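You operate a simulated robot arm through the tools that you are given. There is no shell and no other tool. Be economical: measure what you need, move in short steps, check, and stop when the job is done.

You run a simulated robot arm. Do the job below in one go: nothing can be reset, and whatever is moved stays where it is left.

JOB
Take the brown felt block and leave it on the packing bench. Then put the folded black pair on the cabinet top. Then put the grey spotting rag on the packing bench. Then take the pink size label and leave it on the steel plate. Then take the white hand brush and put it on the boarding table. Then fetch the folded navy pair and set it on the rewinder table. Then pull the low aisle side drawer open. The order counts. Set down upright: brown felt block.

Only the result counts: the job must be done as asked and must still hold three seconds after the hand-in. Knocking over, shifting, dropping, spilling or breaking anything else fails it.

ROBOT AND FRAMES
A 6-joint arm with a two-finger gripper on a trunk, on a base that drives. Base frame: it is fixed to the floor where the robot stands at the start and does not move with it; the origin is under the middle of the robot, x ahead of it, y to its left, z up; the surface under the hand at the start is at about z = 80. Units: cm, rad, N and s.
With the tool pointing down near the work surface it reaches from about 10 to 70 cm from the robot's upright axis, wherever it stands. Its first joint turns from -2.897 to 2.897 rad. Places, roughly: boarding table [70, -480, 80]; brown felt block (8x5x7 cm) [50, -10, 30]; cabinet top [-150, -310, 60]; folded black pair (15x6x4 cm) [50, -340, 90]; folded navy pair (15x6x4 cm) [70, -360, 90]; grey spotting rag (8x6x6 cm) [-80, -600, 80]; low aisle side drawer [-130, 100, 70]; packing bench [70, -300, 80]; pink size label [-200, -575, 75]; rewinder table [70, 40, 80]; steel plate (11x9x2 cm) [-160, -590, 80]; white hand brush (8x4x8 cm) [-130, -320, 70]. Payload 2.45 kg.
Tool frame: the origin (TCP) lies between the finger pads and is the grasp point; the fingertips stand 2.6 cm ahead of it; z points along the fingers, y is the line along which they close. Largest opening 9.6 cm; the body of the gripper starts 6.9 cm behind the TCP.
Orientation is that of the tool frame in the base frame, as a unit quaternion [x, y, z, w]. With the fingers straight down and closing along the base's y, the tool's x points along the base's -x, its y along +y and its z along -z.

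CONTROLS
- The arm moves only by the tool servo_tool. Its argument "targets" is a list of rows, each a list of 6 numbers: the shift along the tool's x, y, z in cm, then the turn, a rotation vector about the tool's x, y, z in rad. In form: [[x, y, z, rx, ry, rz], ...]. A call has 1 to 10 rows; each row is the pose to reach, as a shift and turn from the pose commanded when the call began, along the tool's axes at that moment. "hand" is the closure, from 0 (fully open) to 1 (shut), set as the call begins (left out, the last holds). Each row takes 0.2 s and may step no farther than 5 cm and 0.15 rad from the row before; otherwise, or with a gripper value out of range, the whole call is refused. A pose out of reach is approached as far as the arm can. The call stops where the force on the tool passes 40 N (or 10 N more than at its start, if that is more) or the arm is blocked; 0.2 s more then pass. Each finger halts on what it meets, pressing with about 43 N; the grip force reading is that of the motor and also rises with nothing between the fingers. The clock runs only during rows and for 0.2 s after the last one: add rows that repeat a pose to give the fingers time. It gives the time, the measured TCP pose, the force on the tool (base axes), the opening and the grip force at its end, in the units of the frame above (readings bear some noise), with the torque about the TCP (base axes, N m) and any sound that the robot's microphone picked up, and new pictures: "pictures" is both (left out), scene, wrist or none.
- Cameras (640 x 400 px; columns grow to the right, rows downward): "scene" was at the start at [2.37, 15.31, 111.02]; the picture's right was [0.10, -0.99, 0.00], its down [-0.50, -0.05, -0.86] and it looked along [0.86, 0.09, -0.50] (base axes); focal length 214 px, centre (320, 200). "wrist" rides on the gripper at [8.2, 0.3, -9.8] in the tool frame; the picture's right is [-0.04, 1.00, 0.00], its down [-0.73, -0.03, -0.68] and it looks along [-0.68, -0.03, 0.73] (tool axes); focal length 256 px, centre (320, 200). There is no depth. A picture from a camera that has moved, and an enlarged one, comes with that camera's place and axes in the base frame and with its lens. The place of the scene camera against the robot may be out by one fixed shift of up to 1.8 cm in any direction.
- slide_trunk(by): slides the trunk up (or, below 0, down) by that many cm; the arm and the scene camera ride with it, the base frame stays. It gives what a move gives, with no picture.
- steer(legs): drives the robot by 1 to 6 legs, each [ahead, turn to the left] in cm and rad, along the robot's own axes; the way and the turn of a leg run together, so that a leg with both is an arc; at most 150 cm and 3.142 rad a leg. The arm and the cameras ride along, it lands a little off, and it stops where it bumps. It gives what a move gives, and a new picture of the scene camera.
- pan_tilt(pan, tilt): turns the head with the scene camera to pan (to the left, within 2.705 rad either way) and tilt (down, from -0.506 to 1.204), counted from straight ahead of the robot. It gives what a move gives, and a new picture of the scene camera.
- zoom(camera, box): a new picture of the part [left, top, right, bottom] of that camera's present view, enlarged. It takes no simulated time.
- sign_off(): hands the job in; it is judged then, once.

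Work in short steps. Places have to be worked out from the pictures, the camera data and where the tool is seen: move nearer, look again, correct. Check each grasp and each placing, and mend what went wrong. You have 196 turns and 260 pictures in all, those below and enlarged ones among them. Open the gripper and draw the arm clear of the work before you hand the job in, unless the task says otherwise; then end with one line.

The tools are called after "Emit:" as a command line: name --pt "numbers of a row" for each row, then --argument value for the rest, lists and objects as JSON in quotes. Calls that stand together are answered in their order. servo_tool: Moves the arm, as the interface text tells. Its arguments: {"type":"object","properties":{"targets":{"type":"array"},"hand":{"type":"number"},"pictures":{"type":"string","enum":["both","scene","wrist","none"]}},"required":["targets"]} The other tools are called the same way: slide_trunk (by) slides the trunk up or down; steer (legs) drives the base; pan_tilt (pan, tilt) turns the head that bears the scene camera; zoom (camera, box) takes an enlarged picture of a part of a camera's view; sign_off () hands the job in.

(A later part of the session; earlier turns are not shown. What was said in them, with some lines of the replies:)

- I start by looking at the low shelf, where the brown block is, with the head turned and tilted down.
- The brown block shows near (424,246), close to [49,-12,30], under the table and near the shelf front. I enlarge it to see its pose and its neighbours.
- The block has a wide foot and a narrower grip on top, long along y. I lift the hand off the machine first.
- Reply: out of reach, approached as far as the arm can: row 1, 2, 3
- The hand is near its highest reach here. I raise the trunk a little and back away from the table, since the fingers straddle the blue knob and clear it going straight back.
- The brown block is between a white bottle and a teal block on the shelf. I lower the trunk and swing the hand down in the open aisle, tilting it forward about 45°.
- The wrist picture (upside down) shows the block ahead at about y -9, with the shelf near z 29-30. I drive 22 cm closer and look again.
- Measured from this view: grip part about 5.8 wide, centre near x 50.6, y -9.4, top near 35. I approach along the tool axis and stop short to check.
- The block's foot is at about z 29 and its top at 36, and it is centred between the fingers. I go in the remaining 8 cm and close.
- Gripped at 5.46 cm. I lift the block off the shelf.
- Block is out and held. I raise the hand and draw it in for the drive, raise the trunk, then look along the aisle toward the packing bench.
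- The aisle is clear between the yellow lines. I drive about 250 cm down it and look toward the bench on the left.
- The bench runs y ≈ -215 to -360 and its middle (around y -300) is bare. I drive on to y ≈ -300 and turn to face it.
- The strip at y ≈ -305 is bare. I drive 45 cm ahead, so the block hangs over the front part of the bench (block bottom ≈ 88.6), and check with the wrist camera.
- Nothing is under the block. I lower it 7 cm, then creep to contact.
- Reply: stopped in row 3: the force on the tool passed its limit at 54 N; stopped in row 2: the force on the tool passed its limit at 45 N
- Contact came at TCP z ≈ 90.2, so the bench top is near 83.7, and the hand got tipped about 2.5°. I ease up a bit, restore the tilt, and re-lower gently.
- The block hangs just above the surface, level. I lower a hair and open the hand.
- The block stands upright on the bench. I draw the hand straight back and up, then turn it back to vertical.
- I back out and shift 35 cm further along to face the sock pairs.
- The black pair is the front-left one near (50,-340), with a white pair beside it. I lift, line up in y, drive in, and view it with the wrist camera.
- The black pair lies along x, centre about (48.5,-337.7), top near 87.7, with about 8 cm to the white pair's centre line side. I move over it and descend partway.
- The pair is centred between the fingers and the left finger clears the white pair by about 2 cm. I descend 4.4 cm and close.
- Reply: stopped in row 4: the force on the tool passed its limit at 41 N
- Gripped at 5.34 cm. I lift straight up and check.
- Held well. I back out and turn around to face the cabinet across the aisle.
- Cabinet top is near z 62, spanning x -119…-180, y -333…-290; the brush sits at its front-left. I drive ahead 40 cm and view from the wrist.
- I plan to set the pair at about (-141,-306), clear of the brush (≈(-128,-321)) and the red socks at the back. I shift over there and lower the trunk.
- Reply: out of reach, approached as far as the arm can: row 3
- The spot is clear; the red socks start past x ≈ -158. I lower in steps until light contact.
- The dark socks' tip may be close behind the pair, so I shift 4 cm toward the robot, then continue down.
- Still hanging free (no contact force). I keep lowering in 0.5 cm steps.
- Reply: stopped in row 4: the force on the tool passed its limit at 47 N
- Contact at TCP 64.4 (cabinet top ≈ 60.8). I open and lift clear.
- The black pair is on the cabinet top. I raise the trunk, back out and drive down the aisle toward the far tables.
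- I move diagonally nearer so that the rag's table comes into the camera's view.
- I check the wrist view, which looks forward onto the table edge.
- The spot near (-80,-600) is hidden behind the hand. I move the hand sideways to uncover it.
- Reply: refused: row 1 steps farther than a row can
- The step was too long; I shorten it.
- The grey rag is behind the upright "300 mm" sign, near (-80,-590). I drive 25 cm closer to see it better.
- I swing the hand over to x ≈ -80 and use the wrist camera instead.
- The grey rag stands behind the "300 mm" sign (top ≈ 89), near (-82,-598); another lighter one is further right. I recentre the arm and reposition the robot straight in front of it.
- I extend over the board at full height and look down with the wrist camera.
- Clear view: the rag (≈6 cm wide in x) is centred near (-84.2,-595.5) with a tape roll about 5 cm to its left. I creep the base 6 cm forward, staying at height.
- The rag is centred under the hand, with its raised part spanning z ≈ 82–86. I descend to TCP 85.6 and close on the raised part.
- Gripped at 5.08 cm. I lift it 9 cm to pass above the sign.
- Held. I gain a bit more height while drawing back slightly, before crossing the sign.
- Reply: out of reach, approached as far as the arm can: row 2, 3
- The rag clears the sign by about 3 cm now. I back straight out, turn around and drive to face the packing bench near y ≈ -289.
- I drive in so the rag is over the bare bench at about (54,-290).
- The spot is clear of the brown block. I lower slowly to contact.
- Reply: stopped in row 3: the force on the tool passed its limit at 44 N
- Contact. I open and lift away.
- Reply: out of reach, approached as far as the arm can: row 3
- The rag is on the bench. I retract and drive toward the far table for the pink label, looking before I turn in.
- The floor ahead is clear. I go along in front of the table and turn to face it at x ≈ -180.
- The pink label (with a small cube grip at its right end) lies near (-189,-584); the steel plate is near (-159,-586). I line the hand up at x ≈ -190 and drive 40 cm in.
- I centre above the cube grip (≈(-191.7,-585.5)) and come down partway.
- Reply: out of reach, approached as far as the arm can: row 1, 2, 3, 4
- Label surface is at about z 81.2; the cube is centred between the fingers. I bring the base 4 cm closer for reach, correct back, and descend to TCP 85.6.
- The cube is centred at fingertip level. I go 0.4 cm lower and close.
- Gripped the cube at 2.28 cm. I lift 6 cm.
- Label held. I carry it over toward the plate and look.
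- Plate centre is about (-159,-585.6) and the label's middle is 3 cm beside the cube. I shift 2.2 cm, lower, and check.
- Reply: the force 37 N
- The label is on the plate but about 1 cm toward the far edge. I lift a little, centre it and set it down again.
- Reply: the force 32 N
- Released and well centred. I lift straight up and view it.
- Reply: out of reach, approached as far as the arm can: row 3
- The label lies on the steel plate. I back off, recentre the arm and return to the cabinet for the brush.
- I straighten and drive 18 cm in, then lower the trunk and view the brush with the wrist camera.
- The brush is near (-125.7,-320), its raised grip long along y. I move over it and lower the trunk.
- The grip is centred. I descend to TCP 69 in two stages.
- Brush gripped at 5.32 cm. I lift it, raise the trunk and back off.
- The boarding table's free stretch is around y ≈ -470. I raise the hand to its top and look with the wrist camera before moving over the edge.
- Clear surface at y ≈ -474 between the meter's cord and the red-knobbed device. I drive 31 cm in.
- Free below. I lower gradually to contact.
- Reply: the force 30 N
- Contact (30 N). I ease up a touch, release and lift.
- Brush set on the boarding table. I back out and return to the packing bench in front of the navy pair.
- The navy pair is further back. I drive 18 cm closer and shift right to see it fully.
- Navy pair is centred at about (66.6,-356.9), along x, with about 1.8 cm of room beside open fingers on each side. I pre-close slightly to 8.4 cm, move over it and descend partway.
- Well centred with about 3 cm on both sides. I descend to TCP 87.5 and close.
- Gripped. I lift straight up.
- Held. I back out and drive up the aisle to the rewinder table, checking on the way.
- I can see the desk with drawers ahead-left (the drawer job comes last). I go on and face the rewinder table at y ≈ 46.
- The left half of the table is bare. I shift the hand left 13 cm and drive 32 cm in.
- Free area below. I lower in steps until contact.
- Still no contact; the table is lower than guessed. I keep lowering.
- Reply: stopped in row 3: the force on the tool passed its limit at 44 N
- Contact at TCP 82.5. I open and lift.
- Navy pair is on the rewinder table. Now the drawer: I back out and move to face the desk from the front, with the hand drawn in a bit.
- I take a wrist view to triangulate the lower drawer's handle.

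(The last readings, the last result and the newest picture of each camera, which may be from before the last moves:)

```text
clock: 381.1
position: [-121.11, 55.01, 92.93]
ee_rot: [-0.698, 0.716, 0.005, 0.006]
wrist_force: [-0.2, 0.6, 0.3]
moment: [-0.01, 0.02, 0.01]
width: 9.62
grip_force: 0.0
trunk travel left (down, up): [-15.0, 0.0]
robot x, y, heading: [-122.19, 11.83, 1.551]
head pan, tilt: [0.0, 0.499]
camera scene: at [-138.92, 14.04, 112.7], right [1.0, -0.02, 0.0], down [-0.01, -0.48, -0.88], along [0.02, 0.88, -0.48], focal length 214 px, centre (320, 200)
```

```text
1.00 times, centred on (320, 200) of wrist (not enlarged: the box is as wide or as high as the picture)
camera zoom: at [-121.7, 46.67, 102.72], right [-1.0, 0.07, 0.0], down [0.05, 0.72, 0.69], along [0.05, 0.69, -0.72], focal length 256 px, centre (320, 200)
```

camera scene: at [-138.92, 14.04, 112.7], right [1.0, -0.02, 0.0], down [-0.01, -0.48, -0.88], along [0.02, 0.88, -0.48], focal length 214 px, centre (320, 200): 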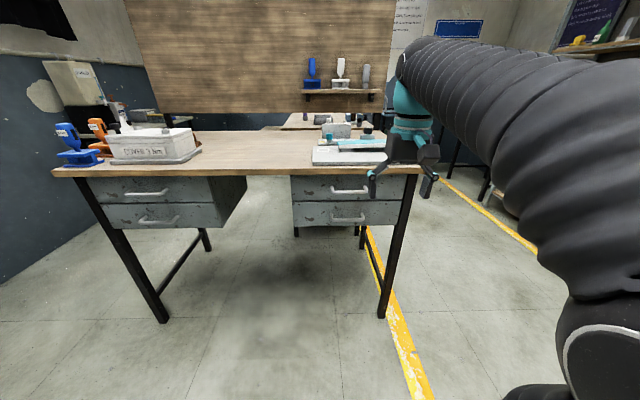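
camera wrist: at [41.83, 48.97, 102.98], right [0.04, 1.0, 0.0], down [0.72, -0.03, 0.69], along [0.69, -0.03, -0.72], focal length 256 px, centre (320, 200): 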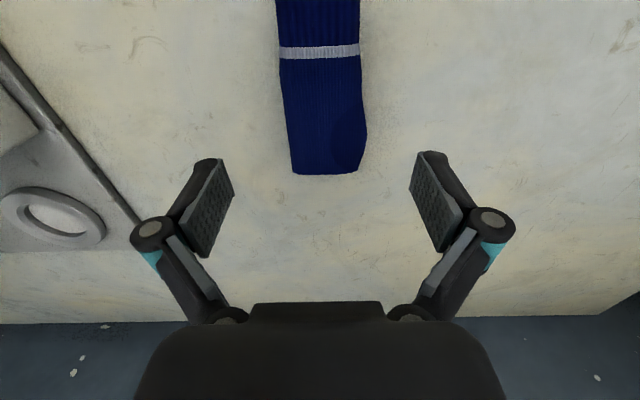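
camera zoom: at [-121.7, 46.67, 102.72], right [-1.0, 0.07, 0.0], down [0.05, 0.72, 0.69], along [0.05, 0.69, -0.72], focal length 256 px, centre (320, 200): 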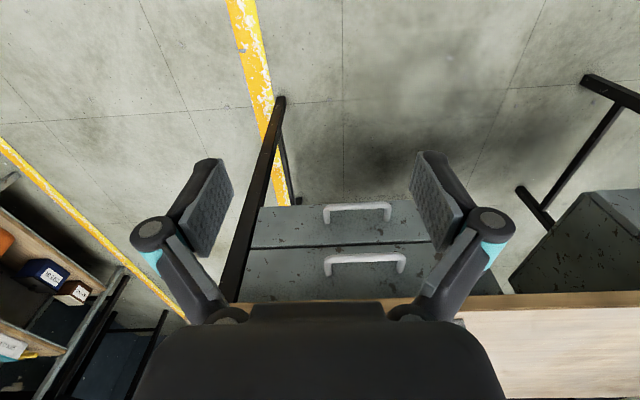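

Handle of the lower drawer triangulates to about (-126.5,86,64); bar horizontal, ~14 cm long. I lower the trunk and pitch the hand forward toward horizontal in free space.

Emit:
slide_trunk --by -13

Emit:
servo_tool --pt "-1 0 1 0 -0.15 0" --pt "-2 0 2 0 -0.3 0" --pt "-3 0 3 0 -0.45 0" --pt "-4 0 4 0 -0.6 0" --pt "-5 0 5 0 -0.75 0" --pt "-6 0 6 0 -0.9 0" --pt "-7 0 7 0 -1.05 0" --pt "-8 0 8 0 -1.2 0" --pt "-9 0 9 0 -1.35 0" --pt "-10 0 10 0 -1.5 0" --pictures "scene"

```text
clock: 382.7
position: [-121.06, 54.89, 80.03]
ee_rot: [-0.698, 0.716, 0.004, 0.006]
wrist_force: [0.1, -0.2, -0.2]
moment: [-0.01, 0.04, -0.01]
width: 9.58
grip_force: 0.1
trunk travel left (down, up): [-2.0, 13.0]
robot x, y, heading: [-122.5, 11.81, 1.549]
head pan, tilt: [0.0, 0.499]
```

```text
clock: 384.9
position: [-120.7, 65.18, 70.2]
ee_rot: [-0.507, 0.52, 0.479, 0.493]
wrist_force: [-1.0, 0.3, 0.9]
moment: [0.0, -0.02, 0.02]
width: 9.59
grip_force: 0.0
trunk travel left (down, up): [-2.0, 13.0]
robot x, y, heading: [-122.41, 11.58, 1.553]
head pan, tilt: [0.0, 0.499]
camera scene: at [-138.91, 14.03, 99.7], right [1.0, -0.02, 0.0], down [-0.01, -0.48, -0.88], along [0.02, 0.88, -0.48], focal length 214 px, centre (320, 200)
```

scene: 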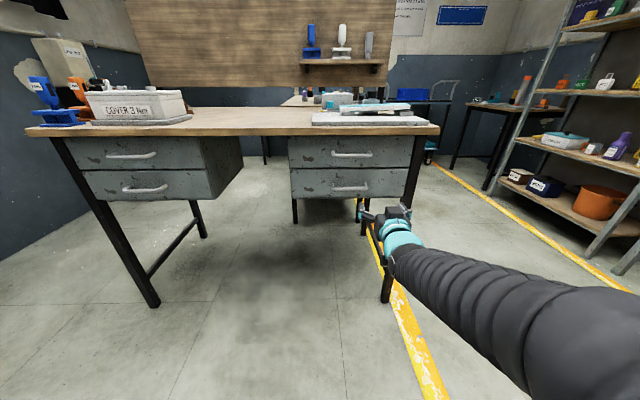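

I zoom to measure the handle from this lower viewpoint too.

Emit:
zoom --camera "scene" --box '[280, 120, 440, 220]'

```text
4.00 times, centred on (360, 170) of scene
camera zoom: at [-138.91, 14.03, 99.7], right [1.0, -0.02, 0.0], down [-0.01, -0.48, -0.88], along [0.02, 0.88, -0.48], focal length 858 px, centre (160, 320)
```

zoom: 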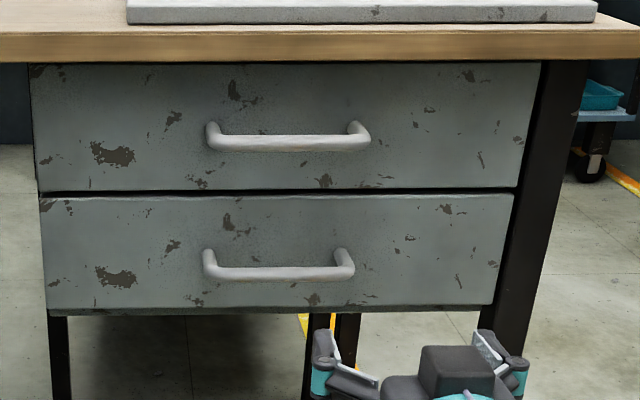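

Two heights of the scene camera put the bar near y 79, z 69–71, x ≈ -126.5. The fingertips are still ~11 cm short. I roll the hand a quarter turn so the fingers close vertically.

Emit:
servo_tool --pt "0 0 0 0 0 0.15" --pt "0 0 0 0 0 0.3" --pt "0 0 0 0 0 0.45" --pt "0 0 0 0 0 0.6" --pt "0 0 0 0 0 0.75" --pt "0 0 0 0 0 0.9" --pt "0 0 0 0 0 1.05" --pt "0 0 0 0 0 1.2" --pt "0 0 0 0 0 1.35" --pt "0 0 0 0 0 1.5" --pictures "both"

```text
clock: 387.1
position: [-120.84, 65.0, 70.11]
ee_rot: [-0.016, 0.726, 0.687, 0.033]
wrist_force: [0.0, -0.8, 0.0]
moment: [0.0, -0.01, -0.01]
width: 9.62
grip_force: 0.0
trunk travel left (down, up): [-2.0, 13.0]
robot x, y, heading: [-122.92, 11.58, 1.55]
head pan, tilt: [0.0, 0.499]
camera scene: at [-138.91, 14.04, 99.7], right [1.0, -0.02, 0.0], down [-0.01, -0.48, -0.88], along [0.02, 0.88, -0.48], focal length 214 px, centre (320, 200)
camera wrist: at [-129.28, 55.49, 70.41], right [-0.03, 0.06, 1.0], down [0.72, -0.7, 0.06], along [0.7, 0.72, -0.02], focal length 256 px, centre (320, 200)
```

scene: 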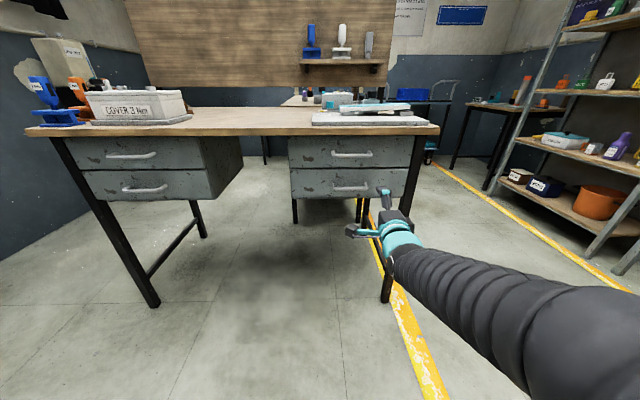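
wrist: 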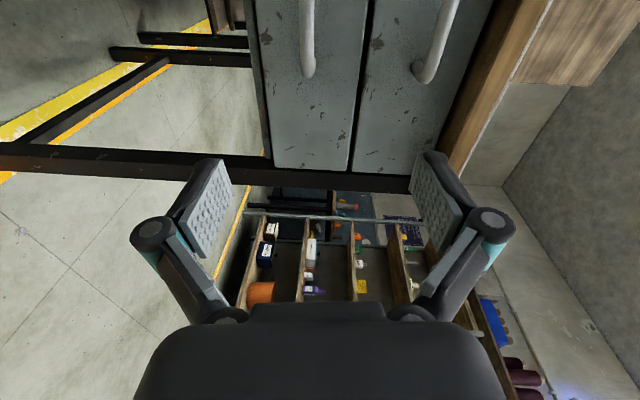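

The bar is now seen between the fingers' planes. I align the hand and move to x ≈ -126.3, z ≈ 68.2, advancing 6 cm.

Emit:
servo_tool --pt "2.9 -0.6 0 -0.03 0 0.035" --pt "5.75 -1.2 0 -0.055 0 0.07" --pt "5.75 -1.2 3 -0.055 0 0.07" --pt "5.75 -1.2 6 -0.055 0 0.07" --pictures "both"

Emit:
zoom --camera "scene" --box '[290, 140, 418, 220]'

```text
clock: 388.1
position: [-126.35, 71.02, 68.09]
ee_rot: [0.007, 0.707, 0.707, 0.01]
wrist_force: [-0.7, 0.3, -0.3]
moment: [-0.04, 0.01, 0.01]
width: 9.59
grip_force: 0.1
trunk travel left (down, up): [-2.0, 13.0]
robot x, y, heading: [-122.37, 11.73, 1.55]
head pan, tilt: [0.0, 0.499]
camera scene: at [-138.92, 14.03, 99.7], right [1.0, -0.02, 0.0], down [-0.01, -0.48, -0.88], along [0.02, 0.88, -0.48], focal length 214 px, centre (320, 200)
camera wrist: at [-134.75, 61.46, 68.44], right [0.04, 0.0, 1.0], down [0.72, -0.7, -0.03], along [0.7, 0.72, -0.02], focal length 256 px, centre (320, 200)
```

scene: 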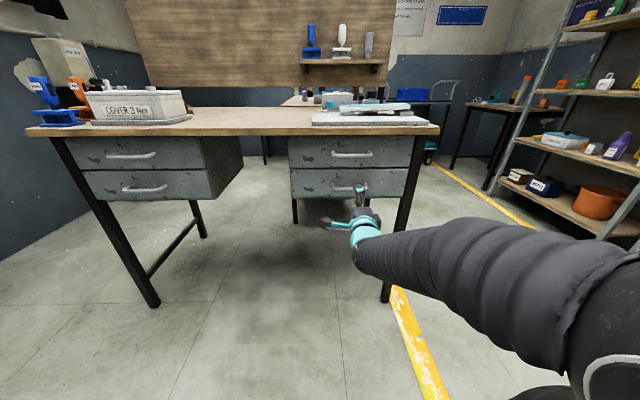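
wrist: 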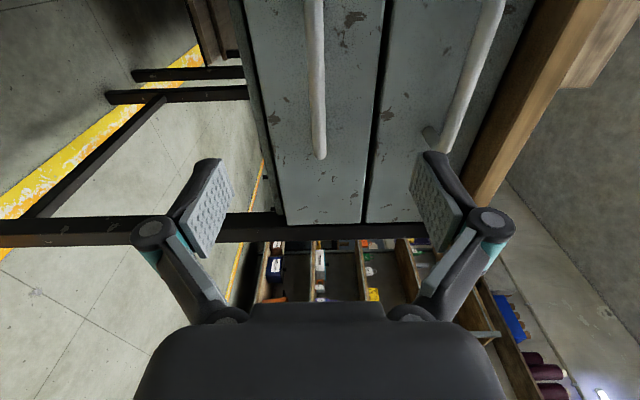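

```text
5.00 times, centred on (354, 180) of scene
camera zoom: at [-138.92, 14.03, 99.7], right [1.0, -0.02, 0.0], down [-0.01, -0.48, -0.88], along [0.02, 0.88, -0.48], focal length 1072 px, centre (150, 300)
```

zoom: 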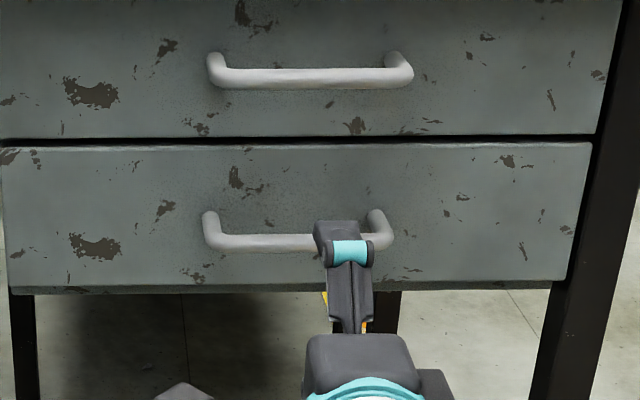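

Bar is centred vertically between the fingers (z ≈ 68.0). I advance 5 cm and look again.

Emit:
servo_tool --pt "0.5 0 2.5 0 0 0" --pt "0.7 0 5 0 0 0" --pictures "wrist"

Emit:
zoom --camera "scene" --box '[290, 140, 418, 220]'

```text
clock: 388.7
position: [-126.84, 76.12, 68.25]
ee_rot: [0.008, 0.707, 0.707, 0.01]
wrist_force: [0.6, 0.6, 0.5]
moment: [0.04, 0.01, -0.02]
width: 9.6
grip_force: 0.1
trunk travel left (down, up): [-2.0, 13.0]
robot x, y, heading: [-122.52, 11.97, 1.557]
head pan, tilt: [0.0, 0.499]
camera wrist: at [-135.33, 66.44, 68.6], right [0.04, 0.0, 1.0], down [0.72, -0.7, -0.03], along [0.7, 0.72, -0.02], focal length 256 px, centre (320, 200)
```

wrist: 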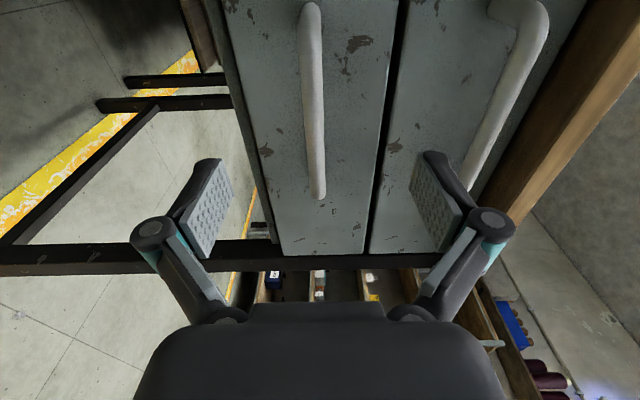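

```text
5.00 times, centred on (354, 180) of scene
camera zoom: at [-138.92, 14.03, 99.7], right [1.0, -0.02, 0.0], down [-0.01, -0.48, -0.88], along [0.02, 0.88, -0.48], focal length 1072 px, centre (150, 300)
```

zoom: 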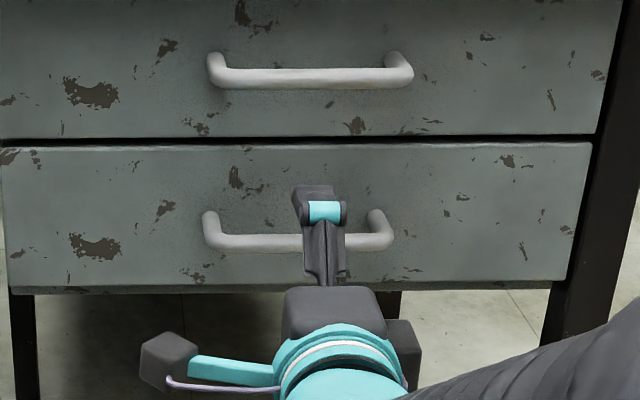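

Bar refined to y ≈ 82.9, z ≈ 68.1. I advance 5.3 cm so the bar sits between the pads, then close.

Emit:
servo_tool --pt "0 -0.1 2.7 0 0 0" --pt "0 -0.1 5.3 0 0 0" --pt "0 -0.1 5.3 0 0 0" --pictures "wrist"

Emit:
zoom --camera "scene" --box '[290, 140, 418, 220]'

```text
clock: 389.5
position: [-126.99, 81.36, 68.11]
ee_rot: [0.008, 0.707, 0.707, 0.01]
wrist_force: [-0.1, -0.1, 0.4]
moment: [0.03, -0.02, -0.02]
width: 9.59
grip_force: 0.0
trunk travel left (down, up): [-2.0, 13.0]
robot x, y, heading: [-122.22, 11.84, 1.55]
head pan, tilt: [0.0, 0.499]
camera wrist: at [-135.28, 71.8, 68.43], right [0.04, 0.0, 1.0], down [0.72, -0.7, -0.03], along [0.7, 0.72, -0.02], focal length 256 px, centre (320, 200)
```

wrist: 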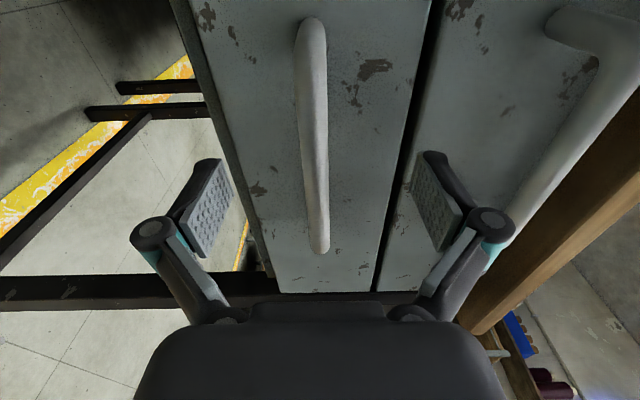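

```text
5.00 times, centred on (354, 180) of scene
camera zoom: at [-138.92, 14.04, 99.7], right [1.0, -0.02, 0.0], down [-0.01, -0.48, -0.88], along [0.02, 0.88, -0.48], focal length 1072 px, centre (150, 300)
```

zoom: 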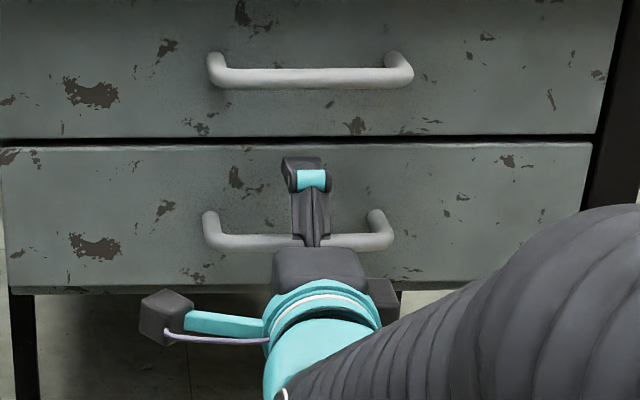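

Bar is between the pads about 1 cm ahead of the TCP. I close.

Emit:
servo_tool --pt "0 0 0 0 0 0" --pt "0 0 0 0 0 0" --pt "0 0 0 0 0 0" --pt "0 0 0 0 0 0" --pt "0 0 0 0 0 0" --hand 1 --pictures "wrist"

```text
clock: 390.7
position: [-126.98, 81.32, 67.92]
ee_rot: [0.007, 0.709, 0.705, 0.011]
wrist_force: [-0.6, -13.1, -14.4]
moment: [-0.11, 0.21, -0.06]
width: 1.17
grip_force: 38.8
trunk travel left (down, up): [-2.0, 13.0]
robot x, y, heading: [-122.34, 11.62, 1.553]
head pan, tilt: [0.0, 0.499]
camera wrist: at [-135.28, 71.76, 68.29], right [0.04, 0.0, 1.0], down [0.72, -0.7, -0.03], along [0.7, 0.72, -0.03], focal length 256 px, centre (320, 200)
```

wrist: 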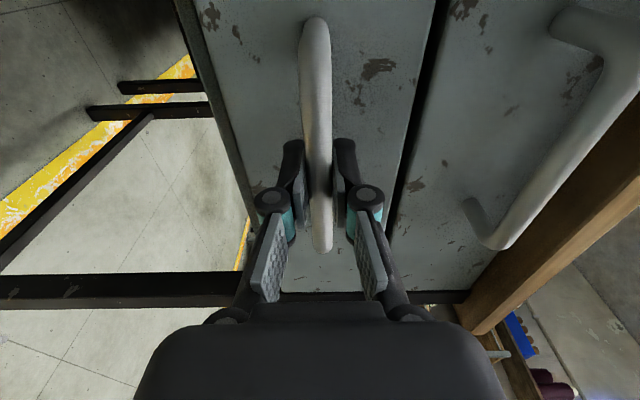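

The bar is gripped (1.17 cm). I pull straight back along the tool axis in small steps.

Emit:
servo_tool --pt "0 0 -1 0 0 0" --pt "0 0 -2.5 0 0 0" --pt "0 0 -4 0 0 0" --pt "0 0 -6 0 0 0" --pt "0 0 -8 0 0 0" --pictures "both"

```text
clock: 391.9
position: [-126.82, 73.35, 67.86]
ee_rot: [0.008, 0.708, 0.706, 0.01]
wrist_force: [6.5, 0.3, -21.8]
moment: [-0.11, 0.14, 0.78]
width: 1.19
grip_force: 38.7
trunk travel left (down, up): [-2.0, 13.0]
robot x, y, heading: [-122.74, 11.89, 1.553]
head pan, tilt: [0.0, 0.499]
camera scene: at [-138.89, 14.14, 99.69], right [1.0, -0.02, 0.0], down [-0.01, -0.48, -0.88], along [0.02, 0.88, -0.48], focal length 214 px, centre (320, 200)
camera wrist: at [-135.26, 63.91, 68.28], right [0.04, 0.0, 1.0], down [0.72, -0.7, -0.03], along [0.7, 0.72, -0.03], focal length 256 px, centre (320, 200)
```

scene: 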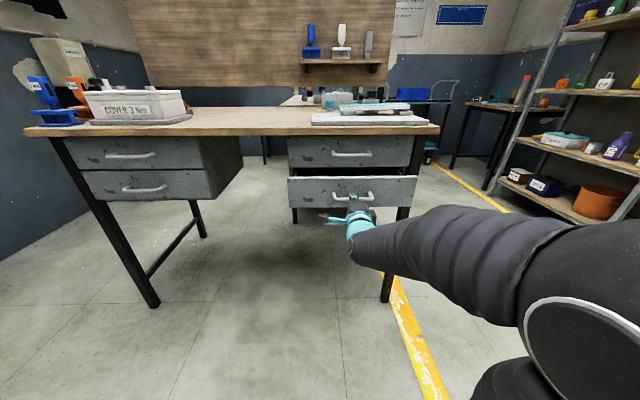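
wrist: 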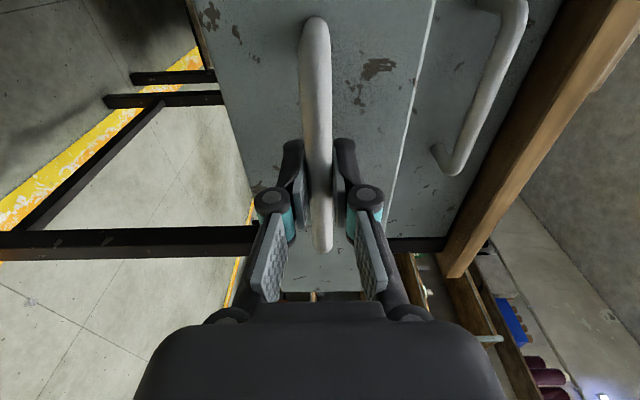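

The drawer is moving with the hand (8 cm open). I keep pulling.

Emit:
servo_tool --pt "0 0.2 -2 0 0 0" --pt "0 0.2 -4 0 0 0" --pt "0 0.2 -6 0 0 0" --pt "0 0.2 -8 0 0 0" --pt "0 0.2 -10 0 0 0" --pt "0 0.2 -12 0 0 0" --pictures "scene"

```text
clock: 392.6
position: [-126.8, 69.23, 67.93]
ee_rot: [0.01, 0.711, 0.704, 0.011]
wrist_force: [6.3, -0.5, -9.7]
moment: [-0.07, 0.07, -0.07]
width: 1.18
grip_force: 38.5
trunk travel left (down, up): [-2.0, 13.0]
robot x, y, heading: [-122.59, 12.25, 1.543]
head pan, tilt: [0.0, 0.499]
stopped in row 3: the force on the tool passed its limit at 43 N (the readings are from after the stop); the commanded pose is now the measured one
camera scene: at [-138.87, 14.13, 99.74], right [1.0, -0.02, 0.0], down [-0.01, -0.48, -0.88], along [0.02, 0.88, -0.48], focal length 214 px, centre (320, 200)
```

scene: 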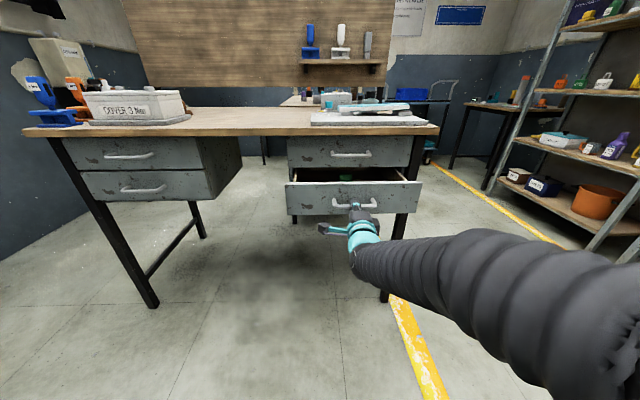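

12 cm open; the pull tripped the force limit. I continue with slower steps.

Emit:
servo_tool --pt "0 0 -0.7 0 0 0" --pt "0 0 -1.4 0 0 0" --pt "0 0 -2.1 0 0 0" --pt "0 0 -2.8 0 0 0" --pt "0 0 -3.5 0 0 0" --pt "0 0 -4.2 0 0 0" --pt "0 0 -5 0 0 0" --pictures "none"

```text
clock: 394.2
position: [-126.99, 64.28, 67.89]
ee_rot: [0.009, 0.71, 0.704, 0.01]
wrist_force: [21.1, -1.1, -27.5]
moment: [-0.15, 0.17, -0.53]
width: 1.18
grip_force: 38.5
trunk travel left (down, up): [-2.0, 13.0]
robot x, y, heading: [-122.54, 11.82, 1.544]
head pan, tilt: [0.0, 0.499]
```

17 cm open. Side load is building up, so I ease 0.3 cm sideways and down while pulling on.

Emit:
servo_tool --pt "-0.3 -0.3 -0.5 0 0 0" --pt "-0.4 -0.3 -1.2 0 0 0" --pt "-0.4 -0.3 -1.9 0 0 0" --pt "-0.4 -0.3 -2.6 0 0 0" --pt "-0.4 -0.3 -3.3 0 0 0" --pt "-0.5 -0.3 -4 0 0 0" --pt "-0.5 -0.3 -4.7 0 0 0" --pictures "scene"

```text
clock: 395.1
position: [-126.97, 62.82, 67.95]
ee_rot: [0.006, 0.716, 0.698, 0.01]
wrist_force: [-7.5, -1.7, -13.1]
moment: [-0.1, 0.24, 0.35]
width: 1.22
grip_force: 39.0
out of reach, approached as far as the arm can: row 3, 4
trunk travel left (down, up): [-2.0, 13.0]
robot x, y, heading: [-122.37, 11.89, 1.555]
head pan, tilt: [0.0, 0.499]
stopped in row 4: the force on the tool passed its limit at 46 N (the readings are from after the stop); the commanded pose is now the measured one
camera scene: at [-138.93, 14.03, 99.73], right [1.0, -0.02, 0.0], down [-0.01, -0.48, -0.88], along [0.02, 0.88, -0.48], focal length 214 px, centre (320, 200)
```

scene: 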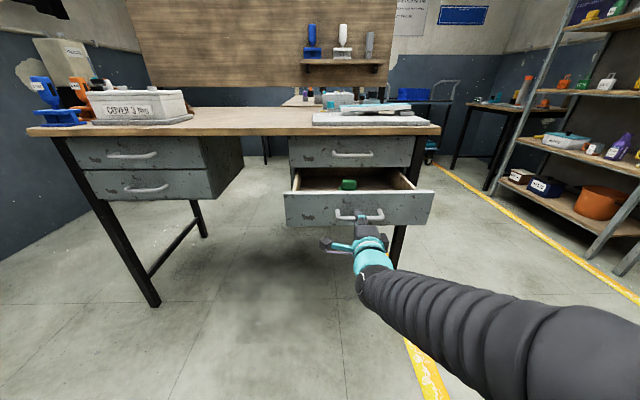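

The arm is near its inner limit at 18.5 cm open. I continue the pull by backing the base.

Emit:
steer --legs '[[-6, 0]]'

```text
clock: 396.1
position: [-127.05, 56.73, 67.85]
ee_rot: [0.009, 0.714, 0.7, 0.01]
wrist_force: [3.7, -0.2, -20.3]
moment: [-0.09, 0.16, -0.31]
width: 1.19
grip_force: 38.3
trunk travel left (down, up): [-2.0, 13.0]
robot x, y, heading: [-122.66, 5.95, 1.549]
head pan, tilt: [0.0, 0.499]
camera scene: at [-138.99, 8.19, 99.69], right [1.0, -0.02, 0.0], down [-0.01, -0.48, -0.88], along [0.02, 0.88, -0.48], focal length 214 px, centre (320, 200)
```

scene: 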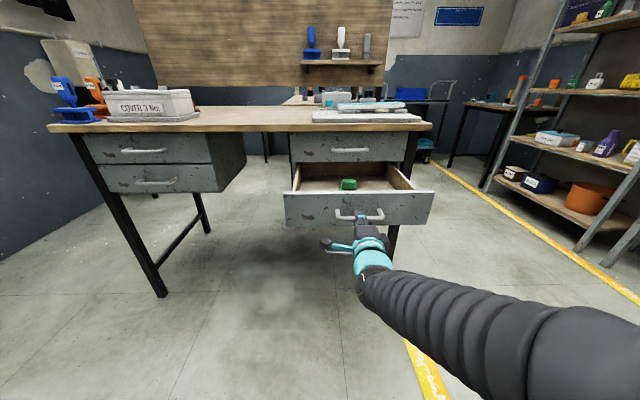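

24.6 cm open, moving freely. I back another 5 cm to be safe.

Emit:
steer --legs '[[-5, 0]]'

```text
clock: 397.0
position: [-126.92, 51.7, 67.96]
ee_rot: [0.009, 0.714, 0.7, 0.012]
wrist_force: [0.0, 0.3, -0.3]
moment: [0.0, -0.02, -0.01]
width: 0.0
grip_force: 28.6
trunk travel left (down, up): [-2.0, 13.0]
robot x, y, heading: [-122.52, 0.96, 1.556]
head pan, tilt: [0.0, 0.499]
camera scene: at [-139.1, 3.02, 99.7], right [1.0, -0.02, 0.0], down [-0.01, -0.48, -0.88], along [0.02, 0.88, -0.48], focal length 214 px, centre (320, 200)
```

scene: 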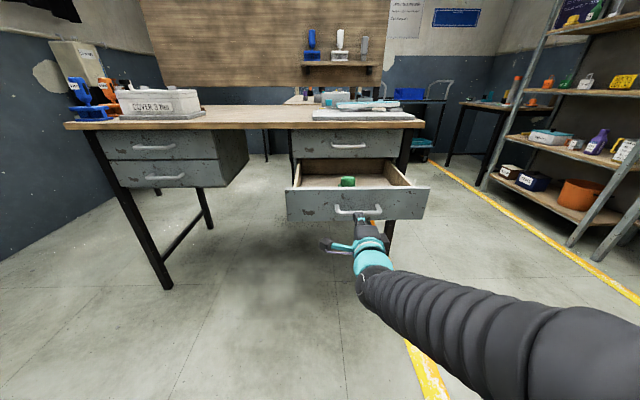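

The grip slipped off at the drawer's end stop, so it is fully open. I back away, open the hand, and confirm.

Emit:
steer --legs '[[-15, 0]]'

Emit:
servo_tool --pt "0 0 0 0 0 0" --pt "0 0 0 0 0 0" --pt "0 0 0 0 0 0" --pt "0 0 0 0 0 0" --pt "0 0 0 0 0 0" --hand 0 --pictures "scene"

Emit:
zoom --camera "scene" --box '[240, 110, 480, 260]'

```text
clock: 398.4
position: [-127.23, 36.61, 68.05]
ee_rot: [0.01, 0.715, 0.699, 0.012]
wrist_force: [0.3, 0.0, -0.4]
moment: [0.01, -0.03, 0.0]
width: 0.02
grip_force: 28.5
trunk travel left (down, up): [-2.0, 13.0]
robot x, y, heading: [-123.03, -13.71, 1.554]
head pan, tilt: [0.0, 0.499]
camera scene: at [-139.42, -11.95, 99.7], right [1.0, -0.02, 0.0], down [-0.01, -0.48, -0.88], along [0.02, 0.88, -0.48], focal length 214 px, centre (320, 200)
```

scene: 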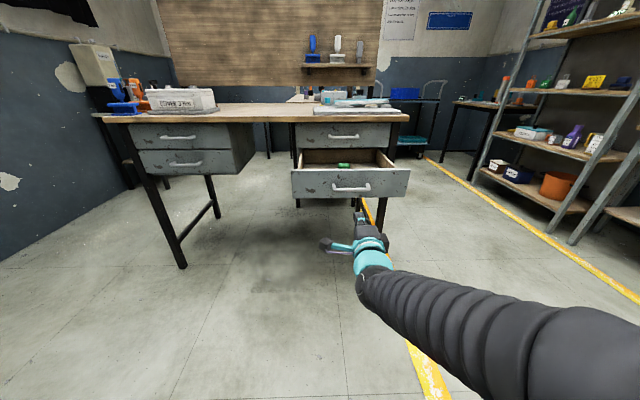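

```text
clock: 399.6
position: [-127.37, 36.57, 67.98]
ee_rot: [0.01, 0.714, 0.7, 0.011]
wrist_force: [0.5, -0.4, 0.0]
moment: [0.01, 0.01, -0.02]
width: 9.6
grip_force: 0.1
trunk travel left (down, up): [-2.0, 13.0]
robot x, y, heading: [-123.19, -14.15, 1.549]
head pan, tilt: [0.0, 0.499]
camera scene: at [-139.42, -11.95, 99.7], right [1.0, -0.02, 0.0], down [-0.01, -0.48, -0.88], along [0.02, 0.88, -0.48], focal length 214 px, centre (320, 200)
```

scene: 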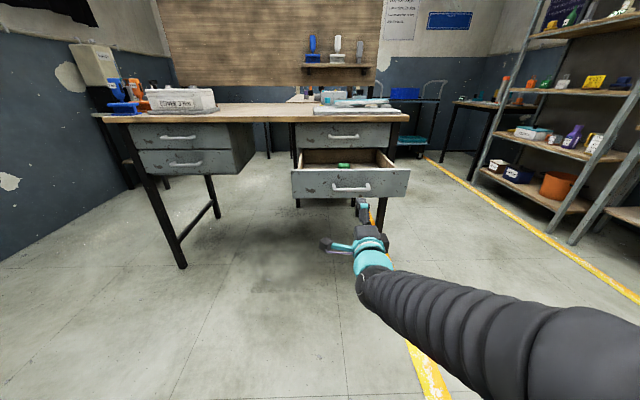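

```text
2.67 times, centred on (360, 185) of scene
camera zoom: at [-139.42, -11.95, 99.7], right [1.0, -0.02, 0.0], down [-0.01, -0.48, -0.88], along [0.02, 0.88, -0.48], focal length 572 px, centre (213, 240)
```

zoom: 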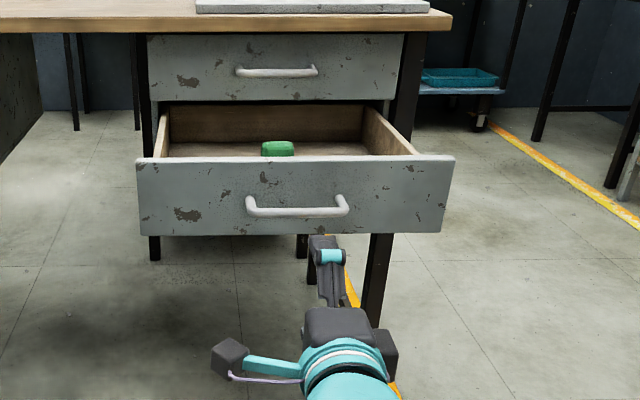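

The low aisle-side drawer stands wide open, and the hand is open and clear. All the items are in place, so I hand in.

Emit:
sign_off

```text
The job is handed in.
```

All seven steps are done in the order you gave; the drawer stands about 25 cm open, the brown felt block was set down upright, and I have handed the job in.
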